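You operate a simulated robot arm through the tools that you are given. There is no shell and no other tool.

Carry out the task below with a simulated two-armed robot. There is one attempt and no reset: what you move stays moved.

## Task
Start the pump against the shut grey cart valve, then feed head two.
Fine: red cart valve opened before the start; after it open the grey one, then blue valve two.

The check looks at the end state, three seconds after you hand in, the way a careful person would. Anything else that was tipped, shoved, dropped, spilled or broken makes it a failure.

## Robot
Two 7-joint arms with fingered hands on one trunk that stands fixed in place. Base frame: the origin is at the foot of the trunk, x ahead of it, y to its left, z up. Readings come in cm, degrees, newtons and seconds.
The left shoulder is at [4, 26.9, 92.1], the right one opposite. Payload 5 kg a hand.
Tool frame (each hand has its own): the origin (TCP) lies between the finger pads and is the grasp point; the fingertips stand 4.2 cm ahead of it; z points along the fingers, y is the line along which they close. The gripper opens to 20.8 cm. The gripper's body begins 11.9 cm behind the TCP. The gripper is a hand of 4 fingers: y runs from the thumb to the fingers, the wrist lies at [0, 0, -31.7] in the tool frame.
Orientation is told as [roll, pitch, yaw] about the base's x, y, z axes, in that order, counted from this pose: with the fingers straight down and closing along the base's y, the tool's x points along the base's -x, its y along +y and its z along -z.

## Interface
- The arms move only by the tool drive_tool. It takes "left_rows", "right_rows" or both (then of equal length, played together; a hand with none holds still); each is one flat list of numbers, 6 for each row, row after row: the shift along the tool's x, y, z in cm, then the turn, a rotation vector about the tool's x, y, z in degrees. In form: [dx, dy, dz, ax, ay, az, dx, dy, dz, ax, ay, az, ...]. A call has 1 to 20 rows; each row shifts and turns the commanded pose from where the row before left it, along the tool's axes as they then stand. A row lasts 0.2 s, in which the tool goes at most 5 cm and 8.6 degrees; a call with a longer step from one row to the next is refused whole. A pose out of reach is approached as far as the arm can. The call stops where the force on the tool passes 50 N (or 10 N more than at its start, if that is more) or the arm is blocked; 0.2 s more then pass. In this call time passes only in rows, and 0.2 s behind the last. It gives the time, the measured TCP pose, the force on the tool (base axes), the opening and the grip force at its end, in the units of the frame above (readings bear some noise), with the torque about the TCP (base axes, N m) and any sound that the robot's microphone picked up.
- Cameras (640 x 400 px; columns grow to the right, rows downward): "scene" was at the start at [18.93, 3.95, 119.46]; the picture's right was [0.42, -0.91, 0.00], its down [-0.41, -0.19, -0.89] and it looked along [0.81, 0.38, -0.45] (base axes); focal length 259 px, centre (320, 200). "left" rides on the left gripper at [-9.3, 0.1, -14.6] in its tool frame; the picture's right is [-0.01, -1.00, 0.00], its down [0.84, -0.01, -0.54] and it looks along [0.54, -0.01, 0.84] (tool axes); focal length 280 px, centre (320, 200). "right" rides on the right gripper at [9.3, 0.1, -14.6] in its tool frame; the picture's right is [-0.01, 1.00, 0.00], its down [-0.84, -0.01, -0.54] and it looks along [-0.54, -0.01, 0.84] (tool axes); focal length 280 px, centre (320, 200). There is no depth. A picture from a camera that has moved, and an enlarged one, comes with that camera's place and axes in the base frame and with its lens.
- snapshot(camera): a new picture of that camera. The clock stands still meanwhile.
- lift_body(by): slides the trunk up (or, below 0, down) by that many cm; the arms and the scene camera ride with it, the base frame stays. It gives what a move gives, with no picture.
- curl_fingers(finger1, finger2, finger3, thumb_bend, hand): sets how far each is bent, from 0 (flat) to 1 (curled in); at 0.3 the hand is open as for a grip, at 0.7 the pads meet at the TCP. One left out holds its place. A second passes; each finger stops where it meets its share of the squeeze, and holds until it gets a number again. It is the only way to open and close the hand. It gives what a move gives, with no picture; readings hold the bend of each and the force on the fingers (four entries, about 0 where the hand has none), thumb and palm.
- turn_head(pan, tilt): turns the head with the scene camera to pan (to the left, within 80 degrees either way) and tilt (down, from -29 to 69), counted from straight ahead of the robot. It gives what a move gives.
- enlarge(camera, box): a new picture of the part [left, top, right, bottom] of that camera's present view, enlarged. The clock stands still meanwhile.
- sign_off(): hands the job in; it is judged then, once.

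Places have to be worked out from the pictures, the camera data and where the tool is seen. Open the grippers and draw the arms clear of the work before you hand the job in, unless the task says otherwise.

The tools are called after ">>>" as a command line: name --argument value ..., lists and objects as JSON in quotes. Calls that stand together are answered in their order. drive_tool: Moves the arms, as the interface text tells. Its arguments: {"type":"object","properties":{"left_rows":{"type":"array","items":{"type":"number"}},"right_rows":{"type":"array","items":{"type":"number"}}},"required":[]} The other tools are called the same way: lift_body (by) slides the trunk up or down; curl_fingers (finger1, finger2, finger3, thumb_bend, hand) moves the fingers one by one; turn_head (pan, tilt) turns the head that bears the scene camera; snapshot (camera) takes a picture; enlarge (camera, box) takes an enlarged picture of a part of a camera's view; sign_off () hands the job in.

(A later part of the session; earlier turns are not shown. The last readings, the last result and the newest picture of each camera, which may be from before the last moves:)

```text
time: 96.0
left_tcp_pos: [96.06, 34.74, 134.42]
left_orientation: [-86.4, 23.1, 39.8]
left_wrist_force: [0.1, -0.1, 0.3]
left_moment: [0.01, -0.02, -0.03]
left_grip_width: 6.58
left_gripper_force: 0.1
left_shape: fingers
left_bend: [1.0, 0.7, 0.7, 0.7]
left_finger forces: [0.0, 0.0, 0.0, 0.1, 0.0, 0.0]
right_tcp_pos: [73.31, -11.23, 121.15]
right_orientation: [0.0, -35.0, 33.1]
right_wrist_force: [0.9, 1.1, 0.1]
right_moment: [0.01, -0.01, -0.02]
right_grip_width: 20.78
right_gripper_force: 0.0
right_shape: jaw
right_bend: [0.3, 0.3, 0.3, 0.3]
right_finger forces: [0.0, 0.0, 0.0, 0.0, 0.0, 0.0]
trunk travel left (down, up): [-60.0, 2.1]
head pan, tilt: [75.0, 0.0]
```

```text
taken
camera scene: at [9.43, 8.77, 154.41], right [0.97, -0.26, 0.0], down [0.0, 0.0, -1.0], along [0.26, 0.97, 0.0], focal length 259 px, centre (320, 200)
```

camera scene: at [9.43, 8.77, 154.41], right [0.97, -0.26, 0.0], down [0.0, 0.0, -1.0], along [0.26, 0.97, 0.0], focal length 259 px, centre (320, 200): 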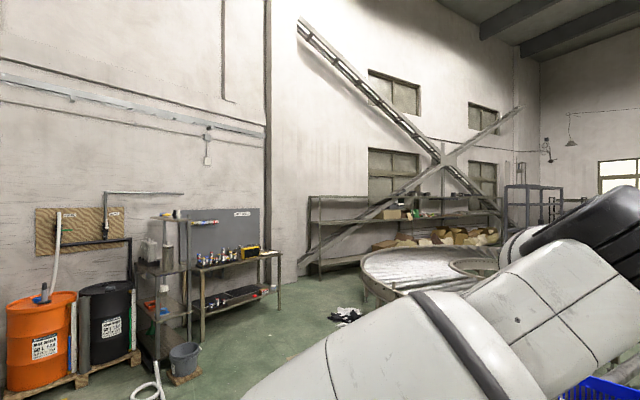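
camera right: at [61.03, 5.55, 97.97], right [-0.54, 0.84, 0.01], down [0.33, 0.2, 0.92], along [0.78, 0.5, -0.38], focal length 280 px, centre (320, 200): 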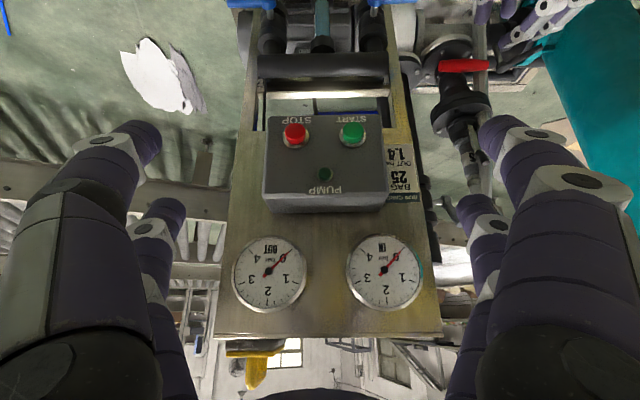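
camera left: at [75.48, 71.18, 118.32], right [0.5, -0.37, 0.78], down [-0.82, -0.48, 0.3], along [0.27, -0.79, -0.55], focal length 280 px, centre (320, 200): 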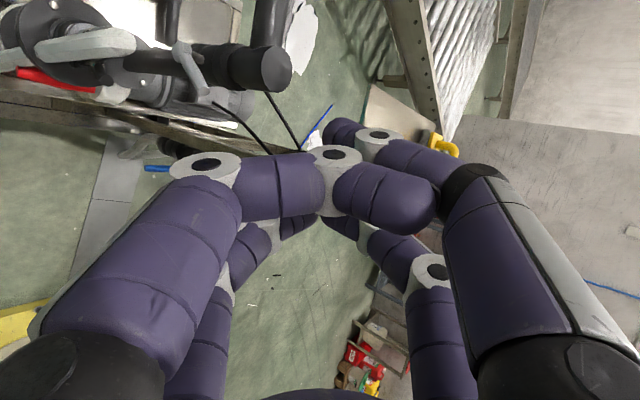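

The elbow follows the hand's heading somewhat. I'll use another trick: extend the arm out to the left where the elbow can't foul anything, align the hand with the arm, and roll it so the whole arm (elbow included) rotates. First, move the wrist out left and turn the hand along the arm.

>>> drive_tool --left_rows '[-1.41, -1.19, -4.38, 0, 0, 0, -1.41, -1.19, -4.38, 0, 0, 0, -1.41, -1.19, -4.38, 0, 0, 0, -1.41, -1.19, -4.38, 0, 0, 0, -1.41, -1.19, -4.38, 0, 0, 0]'

>>> drive_tool --left_rows '[-3.92, -1.66, -0.29, 3.0, -7.08, -0.45, -3.92, -1.66, -0.29, 3.0, -7.08, -0.45, -3.92, -1.66, -0.29, 3.0, -7.08, -0.45, -3.92, -1.66, -0.29, 3.0, -7.08, -0.45, -3.92, -1.66, -0.29, 3.0, -7.08, -0.45, -3.92, -1.66, -0.29, 3.0, -7.08, -0.45]'

>>> snapshot --camera "scene"

```text
time: 97.2
left_tcp_pos: [89.45, 57.46, 138.27]
left_orientation: [-86.5, 23.0, 39.7]
left_wrist_force: [-1.2, 1.0, -1.5]
left_moment: [-0.1, -0.06, -0.06]
left_grip_width: 6.59
left_gripper_force: 0.1
left_shape: fingers
left_bend: [1.0, 0.7, 0.7, 0.7]
left_finger forces: [0.0, 0.1, 0.0, 0.0, 0.0, 0.0]
right_tcp_pos: [73.27, -11.06, 121.25]
right_orientation: [-0.2, -35.1, 33.4]
right_wrist_force: [-0.2, 1.6, 0.7]
right_moment: [-0.22, -0.03, -0.15]
right_grip_width: 20.8
right_gripper_force: 0.1
right_shape: jaw
right_bend: [0.3, 0.3, 0.3, 0.3]
right_finger forces: [0.1, 0.0, 0.0, 0.0, 0.0, 0.0]
trunk travel left (down, up): [-60.0, 2.1]
head pan, tilt: [75.0, 0.0]
```

```text
time: 98.6
left_tcp_pos: [101.38, 79.21, 138.37]
left_orientation: [-86.4, 23.0, 86.2]
left_wrist_force: [-0.8, 1.2, -0.4]
left_moment: [0.02, -0.02, -0.04]
left_grip_width: 6.58
left_gripper_force: 0.2
left_shape: fingers
left_bend: [1.0, 0.7, 0.7, 0.7]
left_finger forces: [0.0, 0.0, 0.1, 0.0, 0.1, 0.1]
right_tcp_pos: [73.16, -11.25, 121.26]
right_orientation: [0.1, -35.0, 33.2]
right_wrist_force: [-0.5, -0.3, 0.2]
right_moment: [-0.02, 0.02, -0.02]
right_grip_width: 20.78
right_gripper_force: 0.0
right_shape: jaw
right_bend: [0.3, 0.3, 0.3, 0.3]
right_finger forces: [0.0, 0.1, 0.0, 0.1, 0.0, 0.0]
trunk travel left (down, up): [-60.0, 2.1]
head pan, tilt: [75.0, 0.0]
```

```text
taken
camera scene: at [9.44, 8.81, 154.4], right [0.97, -0.26, 0.0], down [0.0, 0.0, -1.0], along [0.26, 0.97, 0.0], focal length 259 px, centre (320, 200)
```

scene: 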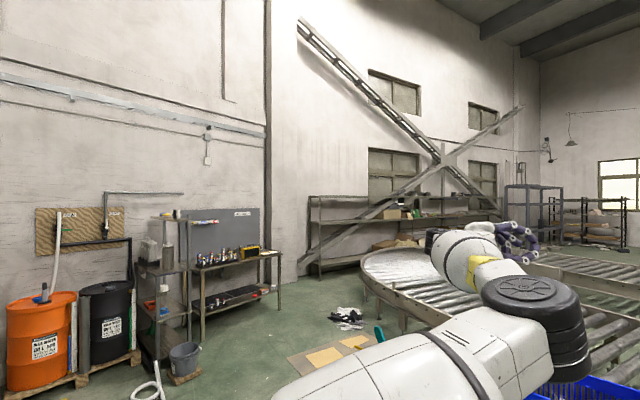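

Perfect tracking, no contact. I continue turning the hand to align with the arm (yaw ≈ +33°).

>>> drive_tool --left_rows '[-3.92, -1.66, -0.29, 3.0, -7.08, -0.45, -3.92, -1.66, -0.29, 3.0, -7.08, -0.45, -3.92, -1.66, -0.29, 3.0, -7.08, -0.45, -3.92, -1.66, -0.29, 3.0, -7.08, -0.45, -3.92, -1.66, -0.29, 3.0, -7.08, -0.45]'

>>> drive_tool --left_rows '[0, 0, 0, 0, 0, -8.5, 0, 0, 0, 0, 0, -8.5, 0, 0, 0, 0, 0, -8.5, 0, 0, 0, 0, 0, -8.5, 0, 0, 0, 0, 0, -8.5, 0, 0, 0, 0, 0, -8.5]'

>>> snapshot --camera "scene"

```text
time: 99.8
left_tcp_pos: [96.36, 99.53, 138.2]
left_orientation: [-86.3, 23.1, 124.6]
left_wrist_force: [0.7, 0.0, -0.7]
left_moment: [0.05, -0.04, 0.02]
left_grip_width: 6.6
left_gripper_force: 0.0
left_shape: fingers
left_bend: [1.0, 0.7, 0.7, 0.7]
left_finger forces: [0.0, 0.1, 0.1, 0.0, 0.0, 0.0]
right_tcp_pos: [73.15, -11.22, 121.29]
right_orientation: [0.0, -35.0, 33.1]
right_wrist_force: [0.6, 0.0, 0.5]
right_moment: [-0.01, 0.04, -0.03]
right_grip_width: 20.79
right_gripper_force: 0.1
right_shape: jaw
right_bend: [0.3, 0.3, 0.3, 0.3]
right_finger forces: [0.0, 0.0, 0.0, 0.0, 0.0, 0.1]
trunk travel left (down, up): [-60.0, 2.1]
head pan, tilt: [75.0, 0.0]
```

```text
time: 101.2
left_tcp_pos: [96.31, 99.45, 138.36]
left_orientation: [-77.7, 73.7, 135.0]
left_wrist_force: [0.0, -1.8, -0.7]
left_moment: [0.03, -0.03, 0.03]
left_grip_width: 6.59
left_gripper_force: 0.0
left_shape: fingers
left_bend: [1.0, 0.7, 0.7, 0.7]
left_finger forces: [0.1, 0.0, 0.0, 0.1, 0.0, 0.0]
right_tcp_pos: [73.23, -11.42, 121.24]
right_orientation: [0.0, -35.0, 33.1]
right_wrist_force: [0.1, 1.0, 1.5]
right_moment: [-0.01, -0.04, 0.0]
right_grip_width: 20.8
right_gripper_force: 0.1
right_shape: jaw
right_bend: [0.3, 0.3, 0.3, 0.3]
right_finger forces: [0.0, 0.1, 0.0, 0.0, 0.0, 0.0]
trunk travel left (down, up): [-60.0, 2.1]
head pan, tilt: [75.0, 0.0]
```

```text
taken
camera scene: at [9.37, 8.76, 154.42], right [0.97, -0.26, 0.0], down [0.0, 0.0, -1.0], along [0.26, 0.97, 0.0], focal length 259 px, centre (320, 200)
```

scene: 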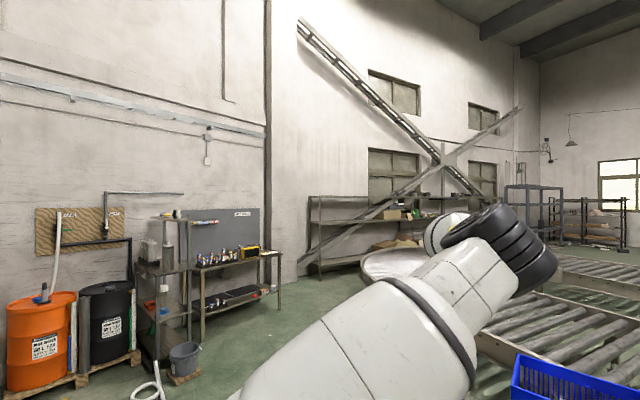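

Rolling negative does carry the elbow up and outward. I keep rolling another ~85°.

>>> drive_tool --left_rows '[0, 0, 0, 0, 0, -8.5, 0, 0, 0, 0, 0, -8.5, 0, 0, 0, 0, 0, -8.5, 0, 0, 0, 0, 0, -8.5, 0, 0, 0, 0, 0, -8.5, 0, 0, 0, 0, 0, -8.5, 0, 0, 0, 0, 0, -8.5, 0, 0, 0, 0, 0, -8.5, 0, 0, 0, 0, 0, -8.5, 0, 0, 0, 0, 0, -8.5]'

>>> snapshot --camera "scene"

```text
time: 103.4
left_tcp_pos: [95.86, 98.38, 138.58]
left_orientation: [86.8, 21.6, -56.6]
left_wrist_force: [-0.1, -1.3, 1.0]
left_moment: [-0.04, 0.09, 0.08]
left_grip_width: 6.59
left_gripper_force: 0.2
left_shape: fingers
left_bend: [1.0, 0.7, 0.7, 0.7]
left_finger forces: [0.0, 0.1, 0.1, 0.0, 0.1, 0.0]
left hand out of reach, approached as far as the arm can: row 10
right_tcp_pos: [73.3, -11.52, 121.23]
right_orientation: [0.1, -35.1, 33.0]
right_wrist_force: [0.1, -1.3, 0.0]
right_moment: [0.13, 0.02, 0.13]
right_grip_width: 20.8
right_gripper_force: 0.0
right_shape: jaw
right_bend: [0.3, 0.3, 0.3, 0.3]
right_finger forces: [0.1, 0.1, 0.1, 0.0, 0.0, 0.1]
trunk travel left (down, up): [-60.0, 2.1]
head pan, tilt: [75.0, 0.0]
```

```text
taken
camera scene: at [9.42, 8.62, 154.43], right [0.97, -0.26, 0.0], down [0.0, 0.0, -1.0], along [0.26, 0.97, 0.0], focal length 259 px, centre (320, 200)
```

scene: 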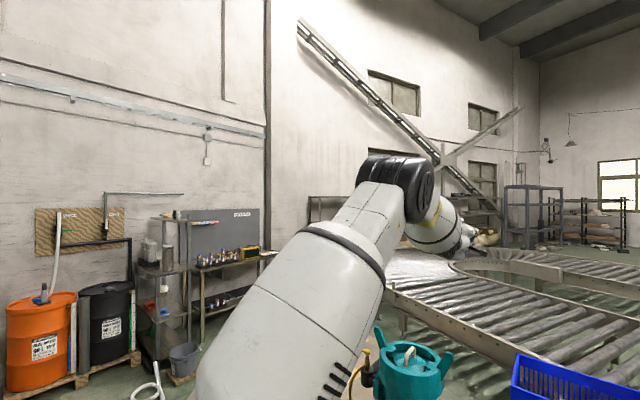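

The elbow is now up and outward just like at the start (≈[33,47,158]). Keeping this, I bring the wrist back in and turn the hand to yaw ≈5°, still high in free air.

>>> drive_tool --left_rows '[-3.85, 0.62, -1.8, -1.47, -3.71, 0.21, -3.95, 0.67, -1.5, -1.47, -3.71, 0.21, -4.03, 0.72, -1.2, -1.47, -3.71, 0.21, -4.1, 0.77, -0.9, -1.47, -3.71, 0.21, -4.16, 0.81, -0.6, -1.47, -3.71, 0.21, -4.2, 0.85, -0.3, -1.47, -3.71, 0.21, -4.24, 0.88, 0, -1.47, -3.71, 0.21]'

>>> snapshot --camera "scene"

```text
time: 105.0
left_tcp_pos: [101.07, 70.05, 131.07]
left_orientation: [90.3, 33.8, -68.1]
left_wrist_force: [1.1, 0.3, 1.1]
left_moment: [-0.01, 0.07, 0.03]
left_grip_width: 6.57
left_gripper_force: 0.1
left_shape: fingers
left_bend: [1.0, 0.7, 0.7, 0.7]
left_finger forces: [0.0, 0.0, 0.0, 0.0, 0.0, 0.0]
left hand out of reach, approached as far as the arm can: row 1, 2, 3, 4, 5, 6, 7
right_tcp_pos: [73.23, -11.36, 121.13]
right_orientation: [0.1, -35.1, 33.0]
right_wrist_force: [1.4, 0.2, -0.9]
right_moment: [0.07, 0.07, 0.07]
right_grip_width: 20.79
right_gripper_force: 0.1
right_shape: jaw
right_bend: [0.3, 0.3, 0.3, 0.3]
right_finger forces: [0.0, 0.1, 0.0, 0.1, 0.1, 0.0]
trunk travel left (down, up): [-60.0, 2.1]
head pan, tilt: [75.0, 0.0]
```

```text
taken
camera scene: at [9.52, 8.7, 154.41], right [0.97, -0.26, 0.0], down [0.0, 0.0, -1.0], along [0.26, 0.97, 0.0], focal length 259 px, centre (320, 200)
```

scene: 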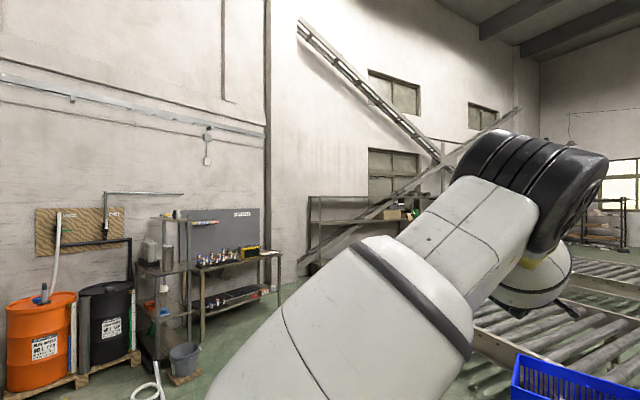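

The elbow is still up but drifted inward a bit as the wrist came in. With the wrist roll at its limit, more negative roll should move the elbow out directly; I try −34°.

>>> drive_tool --left_rows '[0, 0, 0, 0, 0, -8.5, 0, 0, 0, 0, 0, -8.5, 0, 0, 0, 0, 0, -8.5, 0, 0, 0, 0, 0, -8.5]'

>>> snapshot --camera "scene"

```text
time: 106.0
left_tcp_pos: [105.46, 69.29, 132.0]
left_orientation: [92.0, 19.1, -59.4]
left_wrist_force: [1.0, -0.9, -0.9]
left_moment: [0.05, -0.09, 0.03]
left_grip_width: 6.6
left_gripper_force: 0.1
left_shape: fingers
left_bend: [1.0, 0.7, 0.7, 0.7]
left_finger forces: [0.0, 0.0, 0.0, 0.1, 0.0, 0.0]
left hand out of reach, approached as far as the arm can: row 1, 2, 3, 4
right_tcp_pos: [73.29, -11.36, 121.16]
right_orientation: [0.1, -35.0, 33.0]
right_wrist_force: [0.9, -0.7, 0.1]
right_moment: [0.11, 0.0, 0.07]
right_grip_width: 20.81
right_gripper_force: 0.2
right_shape: jaw
right_bend: [0.3, 0.3, 0.3, 0.3]
right_finger forces: [0.0, 0.0, 0.0, 0.0, 0.0, 0.1]
trunk travel left (down, up): [-60.0, 2.1]
head pan, tilt: [75.0, 0.0]
```

```text
taken
camera scene: at [9.49, 8.67, 154.41], right [0.97, -0.26, 0.0], down [0.0, 0.0, -1.0], along [0.26, 0.97, 0.0], focal length 259 px, centre (320, 200)
```

scene: 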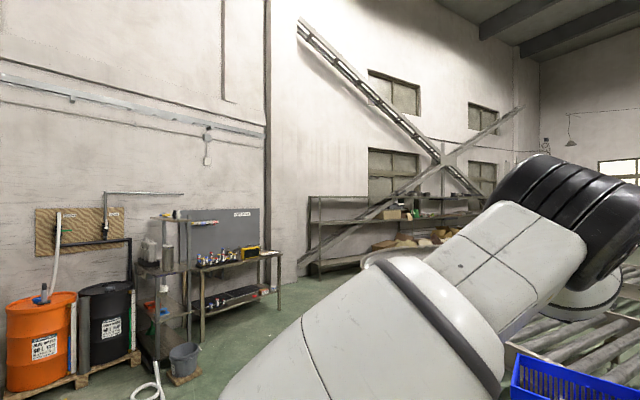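

The wrist roll limit is in the way on that side, but the cage contact turns out to be marginal (the post slants inward). So I'll work with the hand rolled ≈+90° and the elbow near 12–1 o'clock. I back off the limit: retreat and roll +25°.

>>> drive_tool --left_rows '[0, 0, -4, 0, 0, 8.5, 0, 0, -4, 0, 0, 8.5, 0, 0, -4, 0, 0, 8.5, 0, 0, -3, 0, 0, 0]'

>>> snapshot --camera "scene"

```text
time: 107.1
left_tcp_pos: [89.18, 72.19, 127.17]
left_orientation: [87.5, 39.6, -55.8]
left_wrist_force: [0.9, 1.8, -0.3]
left_moment: [0.1, -0.06, -0.09]
left_grip_width: 6.58
left_gripper_force: 0.1
left_shape: fingers
left_bend: [1.0, 0.7, 0.7, 0.7]
left_finger forces: [0.0, 0.0, 0.0, 0.0, 0.1, 0.1]
right_tcp_pos: [73.31, -11.33, 121.15]
right_orientation: [0.0, -35.0, 33.1]
right_wrist_force: [0.5, 0.5, 0.3]
right_moment: [-0.12, 0.02, -0.04]
right_grip_width: 20.82
right_gripper_force: 0.1
right_shape: jaw
right_bend: [0.3, 0.3, 0.3, 0.3]
right_finger forces: [0.0, 0.0, 0.0, 0.0, 0.0, 0.0]
trunk travel left (down, up): [-60.0, 2.1]
head pan, tilt: [75.0, 0.0]
stopped in row 4 (left hand): the arm was blocked; the commanded pose is now the measured one
```

```text
taken
camera scene: at [9.49, 8.9, 154.39], right [0.97, -0.26, 0.0], down [0.0, 0.0, -1.0], along [0.26, 0.97, 0.0], focal length 259 px, centre (320, 200)
```

scene: 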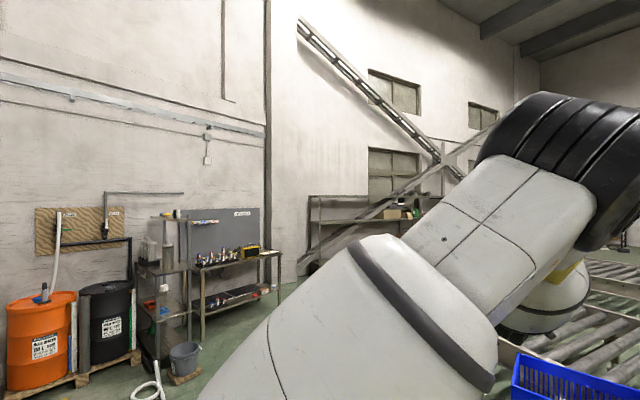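

Touching the cage ball again. I now understand the wrist is "wound" the wrong way; the cure is: elbow out in the extended-left pose, hand pointed down, then unwind the yaw. First I move back out to the extended-left position.

>>> drive_tool --left_rows '[3.24, -0.33, 3.03, 0, 0, 0, 3.24, -0.33, 3.03, 0, 0, 0, 3.24, -0.33, 3.03, 0, 0, 0, 3.24, -0.33, 3.03, 0, 0, 0, 3.24, -0.33, 3.03, 0, 0, 0, 3.24, -0.33, 3.03, 0, 0, 0]'

>>> snapshot --camera "scene"

```text
time: 108.5
left_tcp_pos: [94.85, 96.02, 137.4]
left_orientation: [87.4, 39.9, -55.9]
left_wrist_force: [-0.7, 1.2, -1.0]
left_moment: [0.05, -0.13, -0.14]
left_grip_width: 6.55
left_gripper_force: 0.2
left_shape: fingers
left_bend: [1.0, 0.7, 0.7, 0.7]
left_finger forces: [0.0, 0.0, 0.1, 0.0, 0.1, 0.0]
right_tcp_pos: [73.24, -11.2, 121.3]
right_orientation: [0.0, -35.0, 33.2]
right_wrist_force: [-0.9, 0.9, 0.0]
right_moment: [-0.1, 0.01, -0.07]
right_grip_width: 20.81
right_gripper_force: 0.0
right_shape: jaw
right_bend: [0.3, 0.3, 0.3, 0.3]
right_finger forces: [0.0, 0.0, 0.1, 0.0, 0.0, 0.1]
trunk travel left (down, up): [-60.0, 2.1]
head pan, tilt: [75.0, 0.0]
```

```text
taken
camera scene: at [9.39, 8.88, 154.4], right [0.97, -0.26, 0.0], down [0.0, 0.0, -1.0], along [0.26, 0.97, 0.0], focal length 259 px, centre (320, 200)
```

scene: 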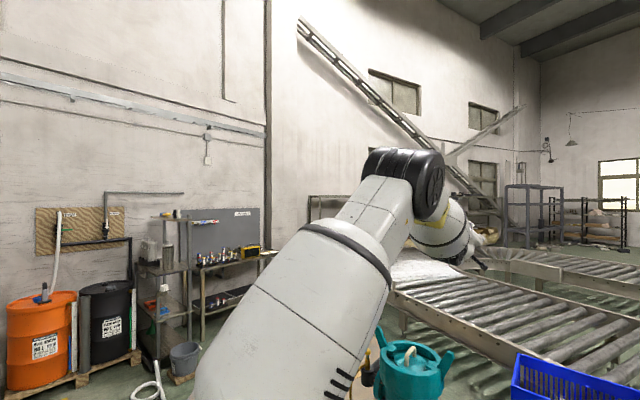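

Elbow is out again. Now I pitch the hand down about the wrist (first half), staying high above the filter.

>>> drive_tool --left_rows '[-2.81, -3.39, -0.31, 6.14, -5.08, 0, -2.81, -3.39, -0.31, 6.14, -5.08, 0, -2.81, -3.39, -0.31, 6.14, -5.08, 0, -2.81, -3.39, -0.31, 6.14, -5.08, 0, -2.81, -3.39, -0.31, 6.14, -5.08, 0]'

>>> snapshot --camera "scene"

```text
time: 109.7
left_tcp_pos: [85.4, 96.0, 120.4]
left_orientation: [50.2, 35.5, -75.1]
left_wrist_force: [-1.9, 2.1, -1.0]
left_moment: [-0.07, -0.2, -0.19]
left_grip_width: 6.59
left_gripper_force: 0.1
left_shape: fingers
left_bend: [1.0, 0.7, 0.7, 0.7]
left_finger forces: [0.0, 0.1, 0.0, 0.0, 0.1, 0.0]
left hand out of reach, approached as far as the arm can: row 3, 4, 5
right_tcp_pos: [73.26, -11.31, 121.33]
right_orientation: [-0.1, -35.0, 33.2]
right_wrist_force: [-1.1, 0.6, 1.0]
right_moment: [-0.09, -0.03, -0.05]
right_grip_width: 20.81
right_gripper_force: 0.0
right_shape: jaw
right_bend: [0.3, 0.3, 0.3, 0.3]
right_finger forces: [0.0, 0.0, 0.0, 0.1, 0.0, 0.0]
trunk travel left (down, up): [-60.0, 2.1]
head pan, tilt: [75.0, 0.0]
```

```text
taken
camera scene: at [9.34, 8.86, 154.41], right [0.97, -0.26, 0.0], down [0.0, 0.0, -1.0], along [0.26, 0.97, 0.0], focal length 259 px, centre (320, 200)
```

scene: 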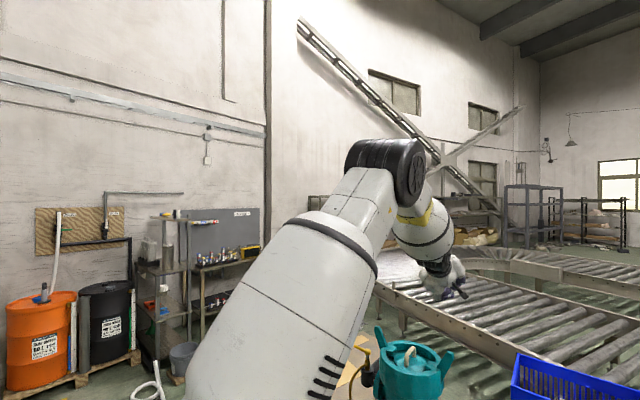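

The elbow stays out (even more). The wrist is at its limit, so I start unwinding: roll +8.5° steps here and watch whether the elbow stays.

>>> drive_tool --left_rows '[0, 0, 0, 0, 0, 8.5, 0, 0, 0, 0, 0, 8.5, 0, 0, 0, 0, 0, 8.5, 0, 0, 0, 0, 0, 8.5, 0, 0, 0, 0, 0, 8.5]'

>>> snapshot --camera "scene"

```text
time: 110.9
left_tcp_pos: [86.57, 93.8, 119.41]
left_orientation: [9.7, 54.7, -131.2]
left_wrist_force: [0.4, -0.2, 0.4]
left_moment: [0.01, 0.02, -0.03]
left_grip_width: 6.56
left_gripper_force: 0.0
left_shape: fingers
left_bend: [1.0, 0.7, 0.7, 0.7]
left_finger forces: [0.0, 0.1, 0.0, 0.1, 0.0, 0.0]
left hand out of reach, approached as far as the arm can: row 1
right_tcp_pos: [73.3, -11.38, 121.31]
right_orientation: [0.0, -35.2, 33.2]
right_wrist_force: [0.8, -0.2, -0.7]
right_moment: [0.0, -0.02, -0.02]
right_grip_width: 20.78
right_gripper_force: 0.0
right_shape: jaw
right_bend: [0.3, 0.3, 0.3, 0.3]
right_finger forces: [0.0, 0.0, 0.0, 0.0, 0.0, 0.1]
trunk travel left (down, up): [-60.0, 2.1]
head pan, tilt: [75.0, 0.0]
```

```text
taken
camera scene: at [9.42, 8.76, 154.41], right [0.97, -0.26, 0.0], down [0.0, 0.0, -1.0], along [0.26, 0.97, 0.0], focal length 259 px, centre (320, 200)
```

scene: 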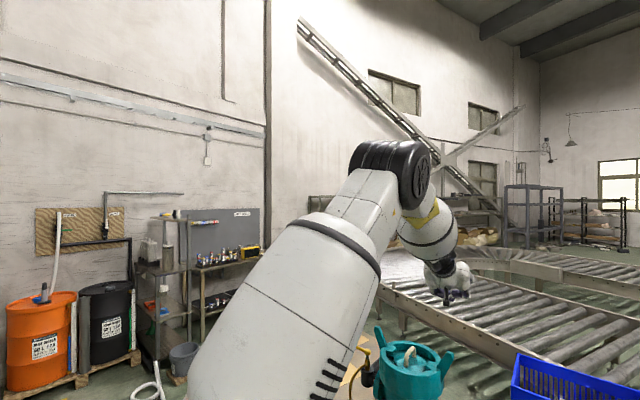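

Unwinding works with the elbow staying put. The hand is about 180° from level, so I continue +85°.

>>> drive_tool --left_rows '[0, 0, 0, 0, 0, 8.5, 0, 0, 0, 0, 0, 8.5, 0, 0, 0, 0, 0, 8.5, 0, 0, 0, 0, 0, 8.5, 0, 0, 0, 0, 0, 8.5, 0, 0, 0, 0, 0, 8.5, 0, 0, 0, 0, 0, 8.5, 0, 0, 0, 0, 0, 8.5, 0, 0, 0, 0, 0, 8.5, 0, 0, 0, 0, 0, 8.5]'

>>> snapshot --camera "scene"

```text
time: 113.1
left_tcp_pos: [86.56, 93.82, 119.39]
left_orientation: [-54.9, 9.7, 133.7]
left_wrist_force: [0.9, -0.2, -0.2]
left_moment: [0.02, -0.02, -0.03]
left_grip_width: 6.6
left_gripper_force: 0.1
left_shape: fingers
left_bend: [1.0, 0.7, 0.7, 0.7]
left_finger forces: [0.0, 0.0, 0.1, 0.0, 0.0, 0.0]
right_tcp_pos: [73.34, -11.37, 121.3]
right_orientation: [0.0, -35.1, 33.2]
right_wrist_force: [-0.2, -0.1, -0.2]
right_moment: [0.03, -0.01, -0.01]
right_grip_width: 20.82
right_gripper_force: 0.2
right_shape: jaw
right_bend: [0.3, 0.3, 0.3, 0.3]
right_finger forces: [0.1, 0.0, 0.0, 0.1, 0.1, 0.0]
trunk travel left (down, up): [-60.0, 2.1]
head pan, tilt: [75.0, 0.0]
```

```text
taken
camera scene: at [9.41, 8.76, 154.41], right [0.97, -0.26, 0.0], down [0.0, 0.0, -1.0], along [0.26, 0.97, 0.0], focal length 259 px, centre (320, 200)
```

scene: 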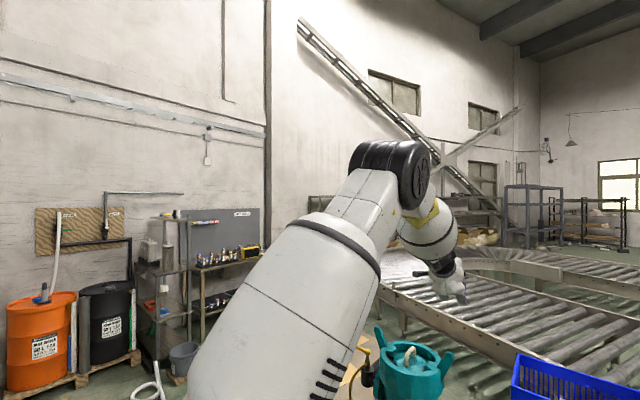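

Perfect: pure wrist roll, nothing else moves. I continue another 90° to bring the hand level.

>>> drive_tool --left_rows '[0, 0, 0, 0, 0, 8.5, 0, 0, 0, 0, 0, 8.5, 0, 0, 0, 0, 0, 8.5, 0, 0, 0, 0, 0, 8.5, 0, 0, 0, 0, 0, 8.5, 0, 0, 0, 0, 0, 8.5, 0, 0, 0, 0, 0, 8.5, 0, 0, 0, 0, 0, 8.5, 0, 0, 0, 0, 0, 8.5, 0, 0, 0, 0, 0, 8.5]'

>>> snapshot --camera "scene"

>>> snapshot --camera "left"

```text
time: 115.3
left_tcp_pos: [86.71, 93.67, 119.51]
left_orientation: [-22.5, -52.0, 65.0]
left_wrist_force: [0.8, 0.2, 0.4]
left_moment: [-0.04, -0.03, 0.03]
left_grip_width: 6.6
left_gripper_force: 0.0
left_shape: fingers
left_bend: [1.0, 0.7, 0.7, 0.7]
left_finger forces: [0.1, 0.1, 0.0, 0.1, 0.0, 0.0]
right_tcp_pos: [73.33, -11.39, 121.22]
right_orientation: [-0.1, -35.2, 33.1]
right_wrist_force: [0.5, -0.2, 0.0]
right_moment: [-0.03, 0.0, 0.02]
right_grip_width: 20.81
right_gripper_force: 0.0
right_shape: jaw
right_bend: [0.3, 0.3, 0.3, 0.3]
right_finger forces: [0.0, 0.1, 0.1, 0.1, 0.0, 0.0]
trunk travel left (down, up): [-60.0, 2.1]
head pan, tilt: [75.0, 0.0]
```

```text
taken
camera scene: at [9.41, 8.76, 154.41], right [0.97, -0.26, 0.0], down [0.0, 0.0, -1.0], along [0.26, 0.97, 0.0], focal length 259 px, centre (320, 200)
```

scene: 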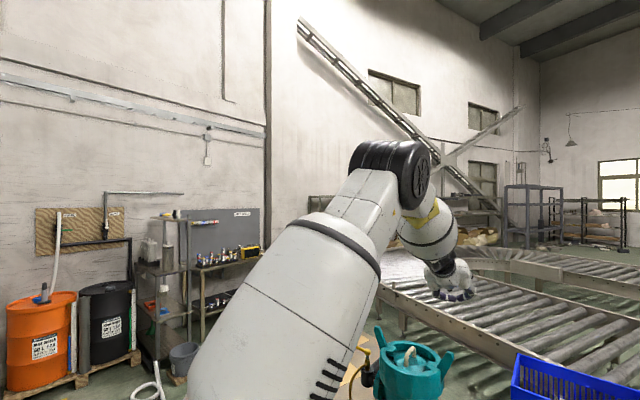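

```text
taken
camera left: at [79.44, 91.85, 135.08], right [0.71, -0.66, 0.25], down [-0.56, -0.75, -0.36], along [0.42, 0.11, -0.9], focal length 280 px, centre (320, 200)
```

left: 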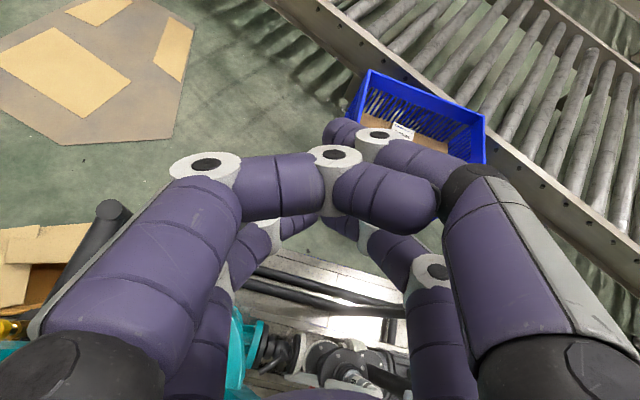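

The hand is nearly level again with the elbow out — a home-like posture. Now I bring the wrist in to the right while turning the hand to point straight ahead (yaw ≈ 2°).

>>> drive_tool --left_rows '[3.75, -2.8, -1.1, 4.73, 1.5, 3.36, 3.55, -3.1, -0.75, 4.73, 1.5, 3.36, 3.35, -3.4, -0.3, 4.73, 1.5, 3.36, 3.1, -3.6, 0.15, 4.73, 1.5, 3.36, 2.85, -3.8, 0.55, 4.73, 1.5, 3.36, 2.65, -3.95, 0.9, 4.73, 1.5, 3.36]'

>>> snapshot --camera "scene"

```text
time: 116.9
left_tcp_pos: [87.26, 71.6, 109.64]
left_orientation: [-25.2, -51.6, 34.3]
left_wrist_force: [0.0, 0.9, 0.0]
left_moment: [-0.01, 0.0, -0.02]
left_grip_width: 6.61
left_gripper_force: 0.1
left_shape: fingers
left_bend: [1.0, 0.7, 0.7, 0.7]
left_finger forces: [0.0, 0.1, 0.0, 0.0, 0.0, 0.1]
right_tcp_pos: [73.15, -11.29, 121.28]
right_orientation: [0.1, -35.1, 33.1]
right_wrist_force: [-0.7, 0.8, 0.2]
right_moment: [-0.08, -0.05, -0.08]
right_grip_width: 20.81
right_gripper_force: 0.1
right_shape: jaw
right_bend: [0.3, 0.3, 0.3, 0.3]
right_finger forces: [0.1, 0.0, 0.0, 0.0, 0.1, 0.0]
trunk travel left (down, up): [-60.0, 2.1]
head pan, tilt: [75.0, 0.0]
stopped in row 6 (left hand): the arm was blocked; the commanded pose is now the measured one
```

```text
taken
camera scene: at [9.33, 8.78, 154.44], right [0.97, -0.26, 0.0], down [0.0, 0.0, -1.0], along [0.26, 0.97, 0.0], focal length 259 px, centre (320, 200)
```

scene: 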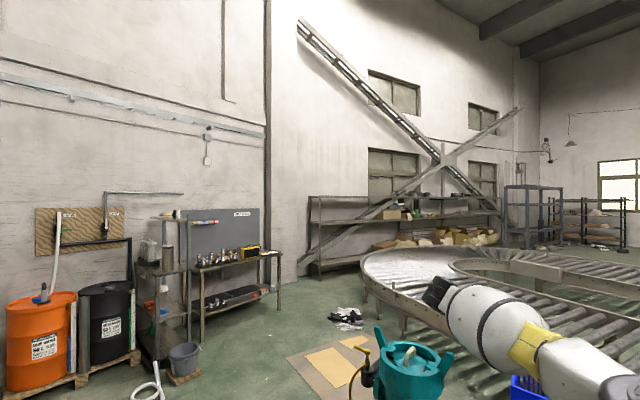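

The elbow swung inward as the hand turned. The contact limit is mild when the upper arm slopes downward, so the workable approach is: wrist well below the (raised) shoulder and hand yawed slightly right (≈ −15°). First I fold the hand down and come back clear of the cart.

>>> drive_tool --left_rows '[4.12, 0.16, -1.5, -2.56, 7.58, 0, 4.25, 0.2, -0.9, -2.56, 7.58, 0, 4.35, 0.24, -0.25, -2.56, 7.58, 0, 4.4, 0.25, 0.4, -2.56, 7.58, 0, 4.3, 0.22, 1.05, -2.56, 7.58, 0, 4.1, 0.15, 1.6, -2.56, 7.58, 0, 3.85, 0.05, 2.1, -2.56, 7.58, 0]'

>>> turn_head --pan 35 --tilt 50

>>> snapshot --camera "scene"

```text
time: 118.5
left_tcp_pos: [63.97, 62.6, 91.95]
left_orientation: [0.5, 0.4, 22.5]
left_wrist_force: [0.3, 0.1, 0.1]
left_moment: [-0.03, 0.07, 0.02]
left_grip_width: 6.59
left_gripper_force: 0.0
left_shape: fingers
left_bend: [1.0, 0.7, 0.7, 0.7]
left_finger forces: [0.1, 0.0, 0.0, 0.1, 0.0, 0.0]
right_tcp_pos: [73.4, -11.37, 121.3]
right_orientation: [0.0, -35.0, 33.1]
right_wrist_force: [1.1, 0.3, 0.3]
right_moment: [-0.02, 0.05, 0.02]
right_grip_width: 20.77
right_gripper_force: 0.0
right_shape: jaw
right_bend: [0.3, 0.3, 0.3, 0.3]
right_finger forces: [0.0, 0.1, 0.0, 0.0, 0.1, 0.0]
trunk travel left (down, up): [-60.0, 2.1]
head pan, tilt: [75.0, 0.0]
```

```text
time: 119.7
left_tcp_pos: [63.88, 62.67, 91.84]
left_orientation: [0.6, 0.5, 22.3]
left_wrist_force: [-0.4, 0.6, 0.7]
left_moment: [0.0, -0.03, 0.02]
left_grip_width: 6.58
left_gripper_force: 0.2
left_shape: fingers
left_bend: [1.0, 0.7, 0.7, 0.7]
left_finger forces: [0.1, 0.1, 0.0, 0.0, 0.0, 0.0]
right_tcp_pos: [73.2, -11.28, 121.23]
right_orientation: [0.0, -35.0, 33.1]
right_wrist_force: [1.2, -0.1, -0.3]
right_moment: [0.01, 0.0, 0.02]
right_grip_width: 20.8
right_gripper_force: 0.0
right_shape: jaw
right_bend: [0.3, 0.3, 0.3, 0.3]
right_finger forces: [0.0, 0.1, 0.1, 0.0, 0.1, 0.1]
trunk travel left (down, up): [-60.0, 2.1]
head pan, tilt: [35.0, 50.0]
```

```text
taken
camera scene: at [13.39, 4.49, 146.63], right [0.57, -0.82, 0.0], down [-0.63, -0.44, -0.64], along [0.53, 0.37, -0.77], focal length 259 px, centre (320, 200)
```

scene: 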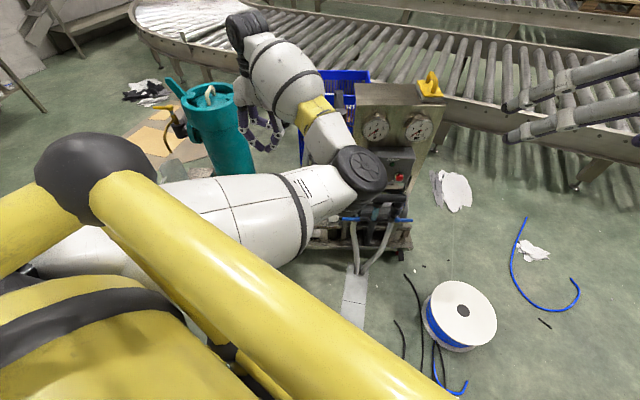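

Clean and accurate here. Now I test yawing the hand right to −20° (pointing down, in place) — previously this hit the wrist limit.

>>> drive_tool --left_rows '[0, 0, 0, 0, 0, 8.4, 0, 0, 0, 0, 0, 8.4, 0, 0, 0, 0, 0, 8.4, 0, 0, 0, 0, 0, 8.4, 0, 0, 0, 0, 0, 8.4]'

>>> snapshot --camera "scene"

```text
time: 120.9
left_tcp_pos: [69.88, 60.07, 89.68]
left_orientation: [0.2, 0.6, -19.3]
left_wrist_force: [-0.6, -0.4, 1.1]
left_moment: [-0.05, -0.03, -0.02]
left_grip_width: 6.57
left_gripper_force: 0.1
left_shape: fingers
left_bend: [1.0, 0.7, 0.7, 0.7]
left_finger forces: [0.1, 0.0, 0.0, 0.0, 0.0, 0.1]
left hand out of reach, approached as far as the arm can: row 4, 5
right_tcp_pos: [73.23, -11.28, 121.15]
right_orientation: [-0.1, -35.0, 33.2]
right_wrist_force: [0.0, 0.4, -0.7]
right_moment: [-0.02, 0.0, -0.02]
right_grip_width: 20.83
right_gripper_force: 0.2
right_shape: jaw
right_bend: [0.3, 0.3, 0.3, 0.3]
right_finger forces: [0.1, 0.1, 0.0, 0.1, 0.1, 0.1]
trunk travel left (down, up): [-60.0, 2.1]
head pan, tilt: [35.0, 50.0]
```

```text
taken
camera scene: at [13.39, 4.48, 146.61], right [0.57, -0.82, 0.0], down [-0.63, -0.44, -0.64], along [0.53, 0.37, -0.77], focal length 259 px, centre (320, 200)
```

scene: 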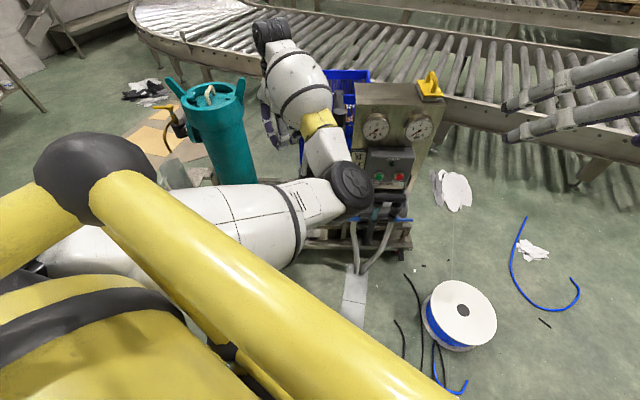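

The limit is around yaw 0, so I'll use yaw ≈ +3° and a 32° forward pitch, which my geometry says just clears the cage. I rotate back and descend with the hand pointing down to wrist position ≈[56,62,80].

>>> drive_tool --left_rows '[0, 0, 0, 0, 0, -7.4, 0, 0, 0, 0, 0, -7.4, 0, 0, 0, 0, 0, -7.4, 1.4, 0.2, 4, 0, 0, 0, 1.4, 0.2, 4, 0, 0, 0, 1.4, 0.2, 4, 0, 0, 0, 1.4, 0.2, 4, 0, 0, 0, 1.4, 0.2, 4, 0, 0, 0, 1.4, 0.2, 4, 0, 0, 0, 1.4, 0.2, 4, 0, 0, 0, 1.4, 0.2, 4, 0, 0, 0]'

>>> snapshot --camera "scene"

```text
time: 123.5
left_tcp_pos: [59.77, 65.27, 60.76]
left_orientation: [1.6, -1.9, 4.0]
left_wrist_force: [0.5, 0.0, 0.9]
left_moment: [-0.04, 0.04, -0.01]
left_grip_width: 6.59
left_gripper_force: 0.0
left_shape: fingers
left_bend: [1.0, 0.7, 0.7, 0.7]
left_finger forces: [0.0, 0.0, 0.1, 0.0, 0.1, 0.0]
right_tcp_pos: [73.31, -11.29, 121.29]
right_orientation: [0.0, -35.0, 33.1]
right_wrist_force: [-0.1, 0.0, 0.1]
right_moment: [0.05, -0.03, -0.07]
right_grip_width: 20.78
right_gripper_force: 0.0
right_shape: jaw
right_bend: [0.3, 0.3, 0.3, 0.3]
right_finger forces: [0.0, 0.1, 0.1, 0.1, 0.1, 0.1]
trunk travel left (down, up): [-60.0, 2.1]
head pan, tilt: [35.0, 50.0]
stopped in row 11 (left hand): the arm was blocked; the commanded pose is now the measured one
```

```text
taken
camera scene: at [13.36, 4.49, 146.64], right [0.57, -0.82, 0.0], down [-0.63, -0.44, -0.64], along [0.53, 0.37, -0.77], focal length 259 px, centre (320, 200)
```

scene: 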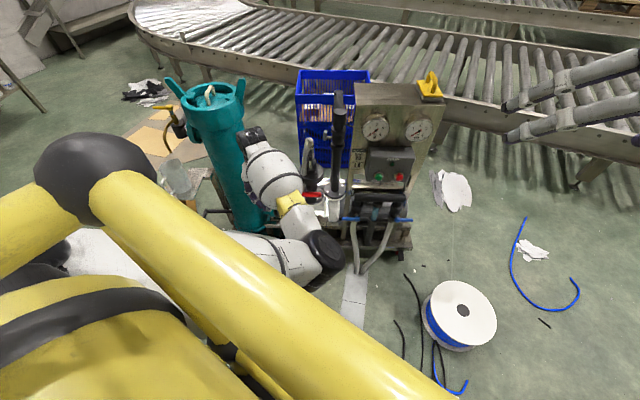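

Slightly blocked again (elbow ≈ 8° too far inward). I'll repeat the extended-left roll trick but in the other direction, which should drop the elbow straight down, a posture suited to a forward-pointing hand. First back up and out to the left.

>>> drive_tool --left_rows '[-0.8, -0.5, -4.2, 0, 0, 0, -0.8, -0.5, -4.2, 0, 0, 0, -0.8, -0.3, -4.5, 0, 0, 0, -0.8, 0, -4.5, 0, 0, 0, -0.8, 0, -4.5, 0, 0, 0, 0, 0, -4.8, 0, 0, 0, 0, 0, -4.8, 0, 0, 0, 0, 0, -4.8, 0, 0, 0, 0, 1, -4.8, 0, 0, 0, 0, 2, -4.5, 0, 0, 0, 0, 3, -3.5, 0, 0, 0]'

>>> snapshot --camera "scene"

```text
time: 125.9
left_tcp_pos: [61.87, 68.64, 109.78]
left_orientation: [1.2, -1.7, 3.8]
left_wrist_force: [-0.9, 1.2, -2.2]
left_moment: [-0.17, -0.12, -0.02]
left_grip_width: 6.59
left_gripper_force: 0.1
left_shape: fingers
left_bend: [1.0, 0.7, 0.7, 0.7]
left_finger forces: [0.1, 0.1, 0.1, 0.0, 0.0, 0.0]
right_tcp_pos: [73.16, -11.04, 121.41]
right_orientation: [-0.1, -35.1, 33.3]
right_wrist_force: [-1.1, 1.5, -0.2]
right_moment: [-0.18, -0.05, -0.12]
right_grip_width: 20.77
right_gripper_force: 0.1
right_shape: jaw
right_bend: [0.3, 0.3, 0.3, 0.3]
right_finger forces: [0.1, 0.1, 0.0, 0.0, 0.1, 0.1]
trunk travel left (down, up): [-60.0, 2.1]
head pan, tilt: [35.0, 50.0]
```

```text
taken
camera scene: at [13.33, 4.69, 146.62], right [0.57, -0.82, 0.0], down [-0.63, -0.44, -0.64], along [0.53, 0.37, -0.77], focal length 259 px, centre (320, 200)
```

scene: 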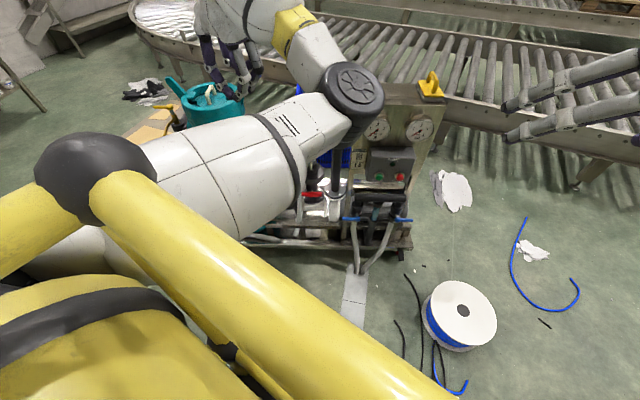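

Clear. I pitch the hand up to level-forward about the wrist while moving left, high above the filter.

>>> drive_tool --left_rows '[-4.41, 0, -0.31, 0, -8, 0, -4.41, 0, -0.31, 0, -8, 0, -4.41, 1.2, -0.31, 0, -8, 0, -4.41, 1.2, -0.31, 0, -8, 0, -4.41, 1.2, -0.31, 0, -8, 0, -4.41, 1.2, -0.31, 0, -8, 0, -4.41, 1.2, -0.31, 0, -8, 0, -4.41, 1.2, -0.31, 0, -8, 0, -4.41, 1.2, -0.31, 0, -8, 0, -4.41, 1.2, -0.31, 0, -8, 0]'

>>> turn_head --pan 75 --tilt 10

>>> snapshot --camera "scene"

```text
time: 128.1
left_tcp_pos: [91.45, 79.42, 137.38]
left_orientation: [9.9, -81.8, -6.0]
left_wrist_force: [0.0, -0.2, -0.3]
left_moment: [0.01, -0.12, 0.06]
left_grip_width: 6.61
left_gripper_force: 0.1
left_shape: fingers
left_bend: [1.0, 0.7, 0.7, 0.7]
left_finger forces: [0.1, 0.0, 0.0, 0.1, 0.0, 0.0]
right_tcp_pos: [73.24, -11.39, 121.28]
right_orientation: [0.0, -35.1, 33.1]
right_wrist_force: [-1.2, -0.7, 0.3]
right_moment: [0.0, -0.08, 0.0]
right_grip_width: 20.82
right_gripper_force: 0.1
right_shape: jaw
right_bend: [0.3, 0.3, 0.3, 0.3]
right_finger forces: [0.0, 0.0, 0.0, 0.0, 0.1, 0.1]
trunk travel left (down, up): [-60.0, 2.1]
head pan, tilt: [35.0, 50.0]
```

```text
time: 129.2
left_tcp_pos: [91.61, 79.61, 137.12]
left_orientation: [9.7, -81.6, -5.7]
left_wrist_force: [-0.1, 0.4, -0.3]
left_moment: [0.02, -0.01, 0.0]
left_grip_width: 6.61
left_gripper_force: 0.0
left_shape: fingers
left_bend: [1.0, 0.7, 0.7, 0.7]
left_finger forces: [0.0, 0.1, 0.1, 0.0, 0.0, 0.0]
right_tcp_pos: [73.27, -11.28, 121.18]
right_orientation: [0.0, -35.0, 33.1]
right_wrist_force: [0.1, -0.4, -0.1]
right_moment: [0.0, 0.0, -0.01]
right_grip_width: 20.79
right_gripper_force: 0.0
right_shape: jaw
right_bend: [0.3, 0.3, 0.3, 0.3]
right_finger forces: [0.1, 0.0, 0.0, 0.1, 0.0, 0.1]
trunk travel left (down, up): [-60.0, 2.1]
head pan, tilt: [75.0, 10.0]
```

```text
taken
camera scene: at [9.48, 9.06, 152.8], right [0.97, -0.26, 0.0], down [-0.05, -0.17, -0.98], along [0.26, 0.95, -0.17], focal length 259 px, centre (320, 200)
```

scene: 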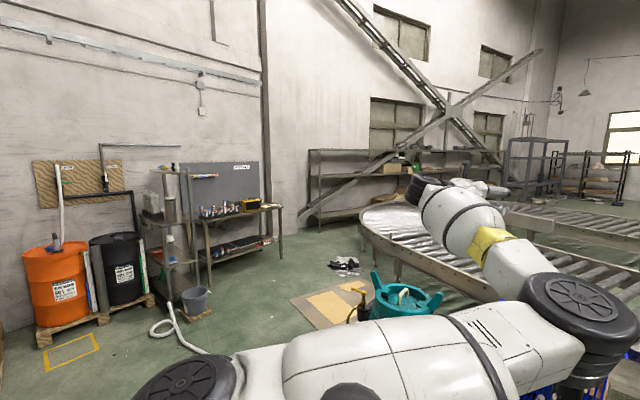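

Now I turn the hand to line up with the arm (yaw ≈ 35°) while extending a bit, ready for the roll.

>>> drive_tool --left_rows '[0, 3.87, 1.2, -7, 0, 0, 0, 3.87, 1.2, -7, 0, 0, 0, 3.87, 1.2, -7, 0, 0, 0, 3.87, 1.2, -7, 0, 0, 0, 3.87, 1.2, -7, 0, 0]'

>>> drive_tool --left_rows '[0, 0, 0, 0, 0, 8.5, 0, 0, 0, 0, 0, 8.5, 0, 0, 0, 0, 0, 8.5, 0, 0, 0, 0, 0, 8.5, 0, 0, 0, 0, 0, 8.5, 0, 0, 0, 0, 0, 8.5]'

>>> snapshot --camera "scene"

```text
time: 130.4
left_tcp_pos: [91.34, 99.59, 137.25]
left_orientation: [44.8, -81.6, -5.7]
left_wrist_force: [0.9, 0.7, -0.8]
left_moment: [-0.01, -0.04, -0.05]
left_grip_width: 6.6
left_gripper_force: 0.1
left_shape: fingers
left_bend: [1.0, 0.7, 0.7, 0.7]
left_finger forces: [0.0, 0.0, 0.0, 0.0, 0.0, 0.1]
right_tcp_pos: [73.24, -11.19, 121.26]
right_orientation: [0.1, -35.0, 33.2]
right_wrist_force: [0.5, 1.3, 0.1]
right_moment: [-0.13, 0.02, -0.05]
right_grip_width: 20.82
right_gripper_force: 0.2
right_shape: jaw
right_bend: [0.3, 0.3, 0.3, 0.3]
right_finger forces: [0.0, 0.0, 0.0, 0.0, 0.0, 0.0]
trunk travel left (down, up): [-60.0, 2.1]
head pan, tilt: [75.0, 10.0]
```

```text
time: 131.8
left_tcp_pos: [91.23, 99.5, 137.4]
left_orientation: [83.1, -32.8, -46.9]
left_wrist_force: [0.3, 0.4, 0.2]
left_moment: [0.01, 0.02, 0.0]
left_grip_width: 6.58
left_gripper_force: 0.1
left_shape: fingers
left_bend: [1.0, 0.7, 0.7, 0.7]
left_finger forces: [0.0, 0.0, 0.1, 0.0, 0.0, 0.1]
right_tcp_pos: [73.36, -11.3, 121.24]
right_orientation: [0.0, -35.0, 33.2]
right_wrist_force: [-0.1, -0.3, 0.0]
right_moment: [0.02, 0.0, 0.01]
right_grip_width: 20.81
right_gripper_force: 0.1
right_shape: jaw
right_bend: [0.3, 0.3, 0.3, 0.3]
right_finger forces: [0.0, 0.1, 0.0, 0.0, 0.0, 0.0]
trunk travel left (down, up): [-60.0, 2.1]
head pan, tilt: [75.0, 10.0]
```

```text
taken
camera scene: at [9.47, 9.03, 152.82], right [0.97, -0.26, 0.0], down [-0.04, -0.17, -0.98], along [0.25, 0.95, -0.17], focal length 259 px, centre (320, 200)
```

scene: 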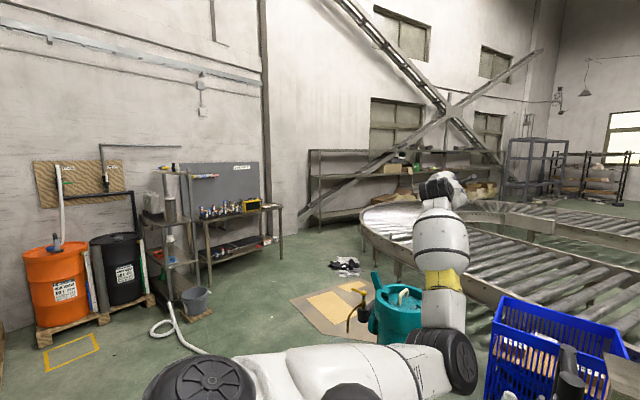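

Excellent: rolling positive drops the elbow down and outward (≈[48,47,111]). I continue 34° more to reach the +85° rolled hand with the elbow straight below.

>>> drive_tool --left_rows '[0, 0, 0, 0, 0, 8.5, 0, 0, 0, 0, 0, 8.5, 0, 0, 0, 0, 0, 8.5, 0, 0, 0, 0, 0, 8.5]'

>>> snapshot --camera "scene"

```text
time: 132.8
left_tcp_pos: [95.6, 96.05, 137.42]
left_orientation: [84.4, 0.5, -47.8]
left_wrist_force: [-0.4, 0.5, -1.3]
left_moment: [-0.01, -0.03, -0.01]
left_grip_width: 6.57
left_gripper_force: 0.1
left_shape: fingers
left_bend: [1.0, 0.7, 0.7, 0.7]
left_finger forces: [0.0, 0.1, 0.1, 0.0, 0.1, 0.0]
left hand out of reach, approached as far as the arm can: row 2, 3, 4
right_tcp_pos: [73.24, -11.18, 121.28]
right_orientation: [-0.1, -35.1, 33.1]
right_wrist_force: [0.7, 1.4, -0.2]
right_moment: [-0.09, 0.0, -0.06]
right_grip_width: 20.82
right_gripper_force: 0.0
right_shape: jaw
right_bend: [0.3, 0.3, 0.3, 0.3]
right_finger forces: [0.0, 0.1, 0.1, 0.0, 0.1, 0.0]
trunk travel left (down, up): [-60.0, 2.1]
head pan, tilt: [75.0, 10.0]
```

```text
taken
camera scene: at [9.49, 9.12, 152.8], right [0.97, -0.26, 0.0], down [-0.04, -0.17, -0.98], along [0.25, 0.95, -0.17], focal length 259 px, centre (320, 200)
```

scene: 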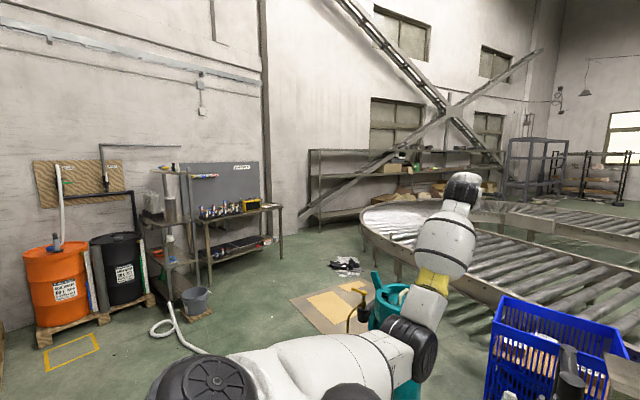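

The elbow now hangs directly below the arm line with the hand rolled ≈+90° — the posture that worked before. I translate the wrist back/right/down in steps without rotating, and check the elbow.

>>> drive_tool --left_rows '[0.3, -2.2, -3.6, 0, 0, 0, 0.3, -2.2, -3.6, 0, 0, 0, 0.3, -2.2, -3.6, 0, 0, 0, 0.3, -2.2, -3.6, 0, 0, 0, 0.3, -2.2, -3.6, 0, 0, 0]'

>>> snapshot --camera "scene"

```text
time: 134.0
left_tcp_pos: [80.61, 84.35, 128.21]
left_orientation: [84.5, 0.4, -47.6]
left_wrist_force: [-0.2, -0.2, 0.0]
left_moment: [-0.03, 0.03, -0.04]
left_grip_width: 6.58
left_gripper_force: 0.1
left_shape: fingers
left_bend: [1.0, 0.7, 0.7, 0.7]
left_finger forces: [0.0, 0.1, 0.1, 0.1, 0.0, 0.0]
right_tcp_pos: [73.22, -11.25, 121.36]
right_orientation: [0.0, -35.0, 33.1]
right_wrist_force: [0.1, -0.3, 0.3]
right_moment: [-0.06, 0.04, 0.0]
right_grip_width: 20.82
right_gripper_force: 0.1
right_shape: jaw
right_bend: [0.3, 0.3, 0.3, 0.3]
right_finger forces: [0.0, 0.0, 0.1, 0.0, 0.0, 0.0]
trunk travel left (down, up): [-60.0, 2.1]
head pan, tilt: [75.0, 10.0]
```

```text
taken
camera scene: at [9.5, 9.07, 152.82], right [0.97, -0.26, 0.0], down [-0.04, -0.17, -0.98], along [0.26, 0.95, -0.17], focal length 259 px, centre (320, 200)
```

scene: 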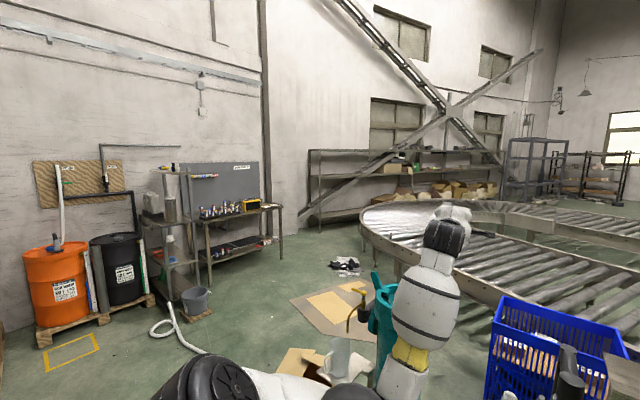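

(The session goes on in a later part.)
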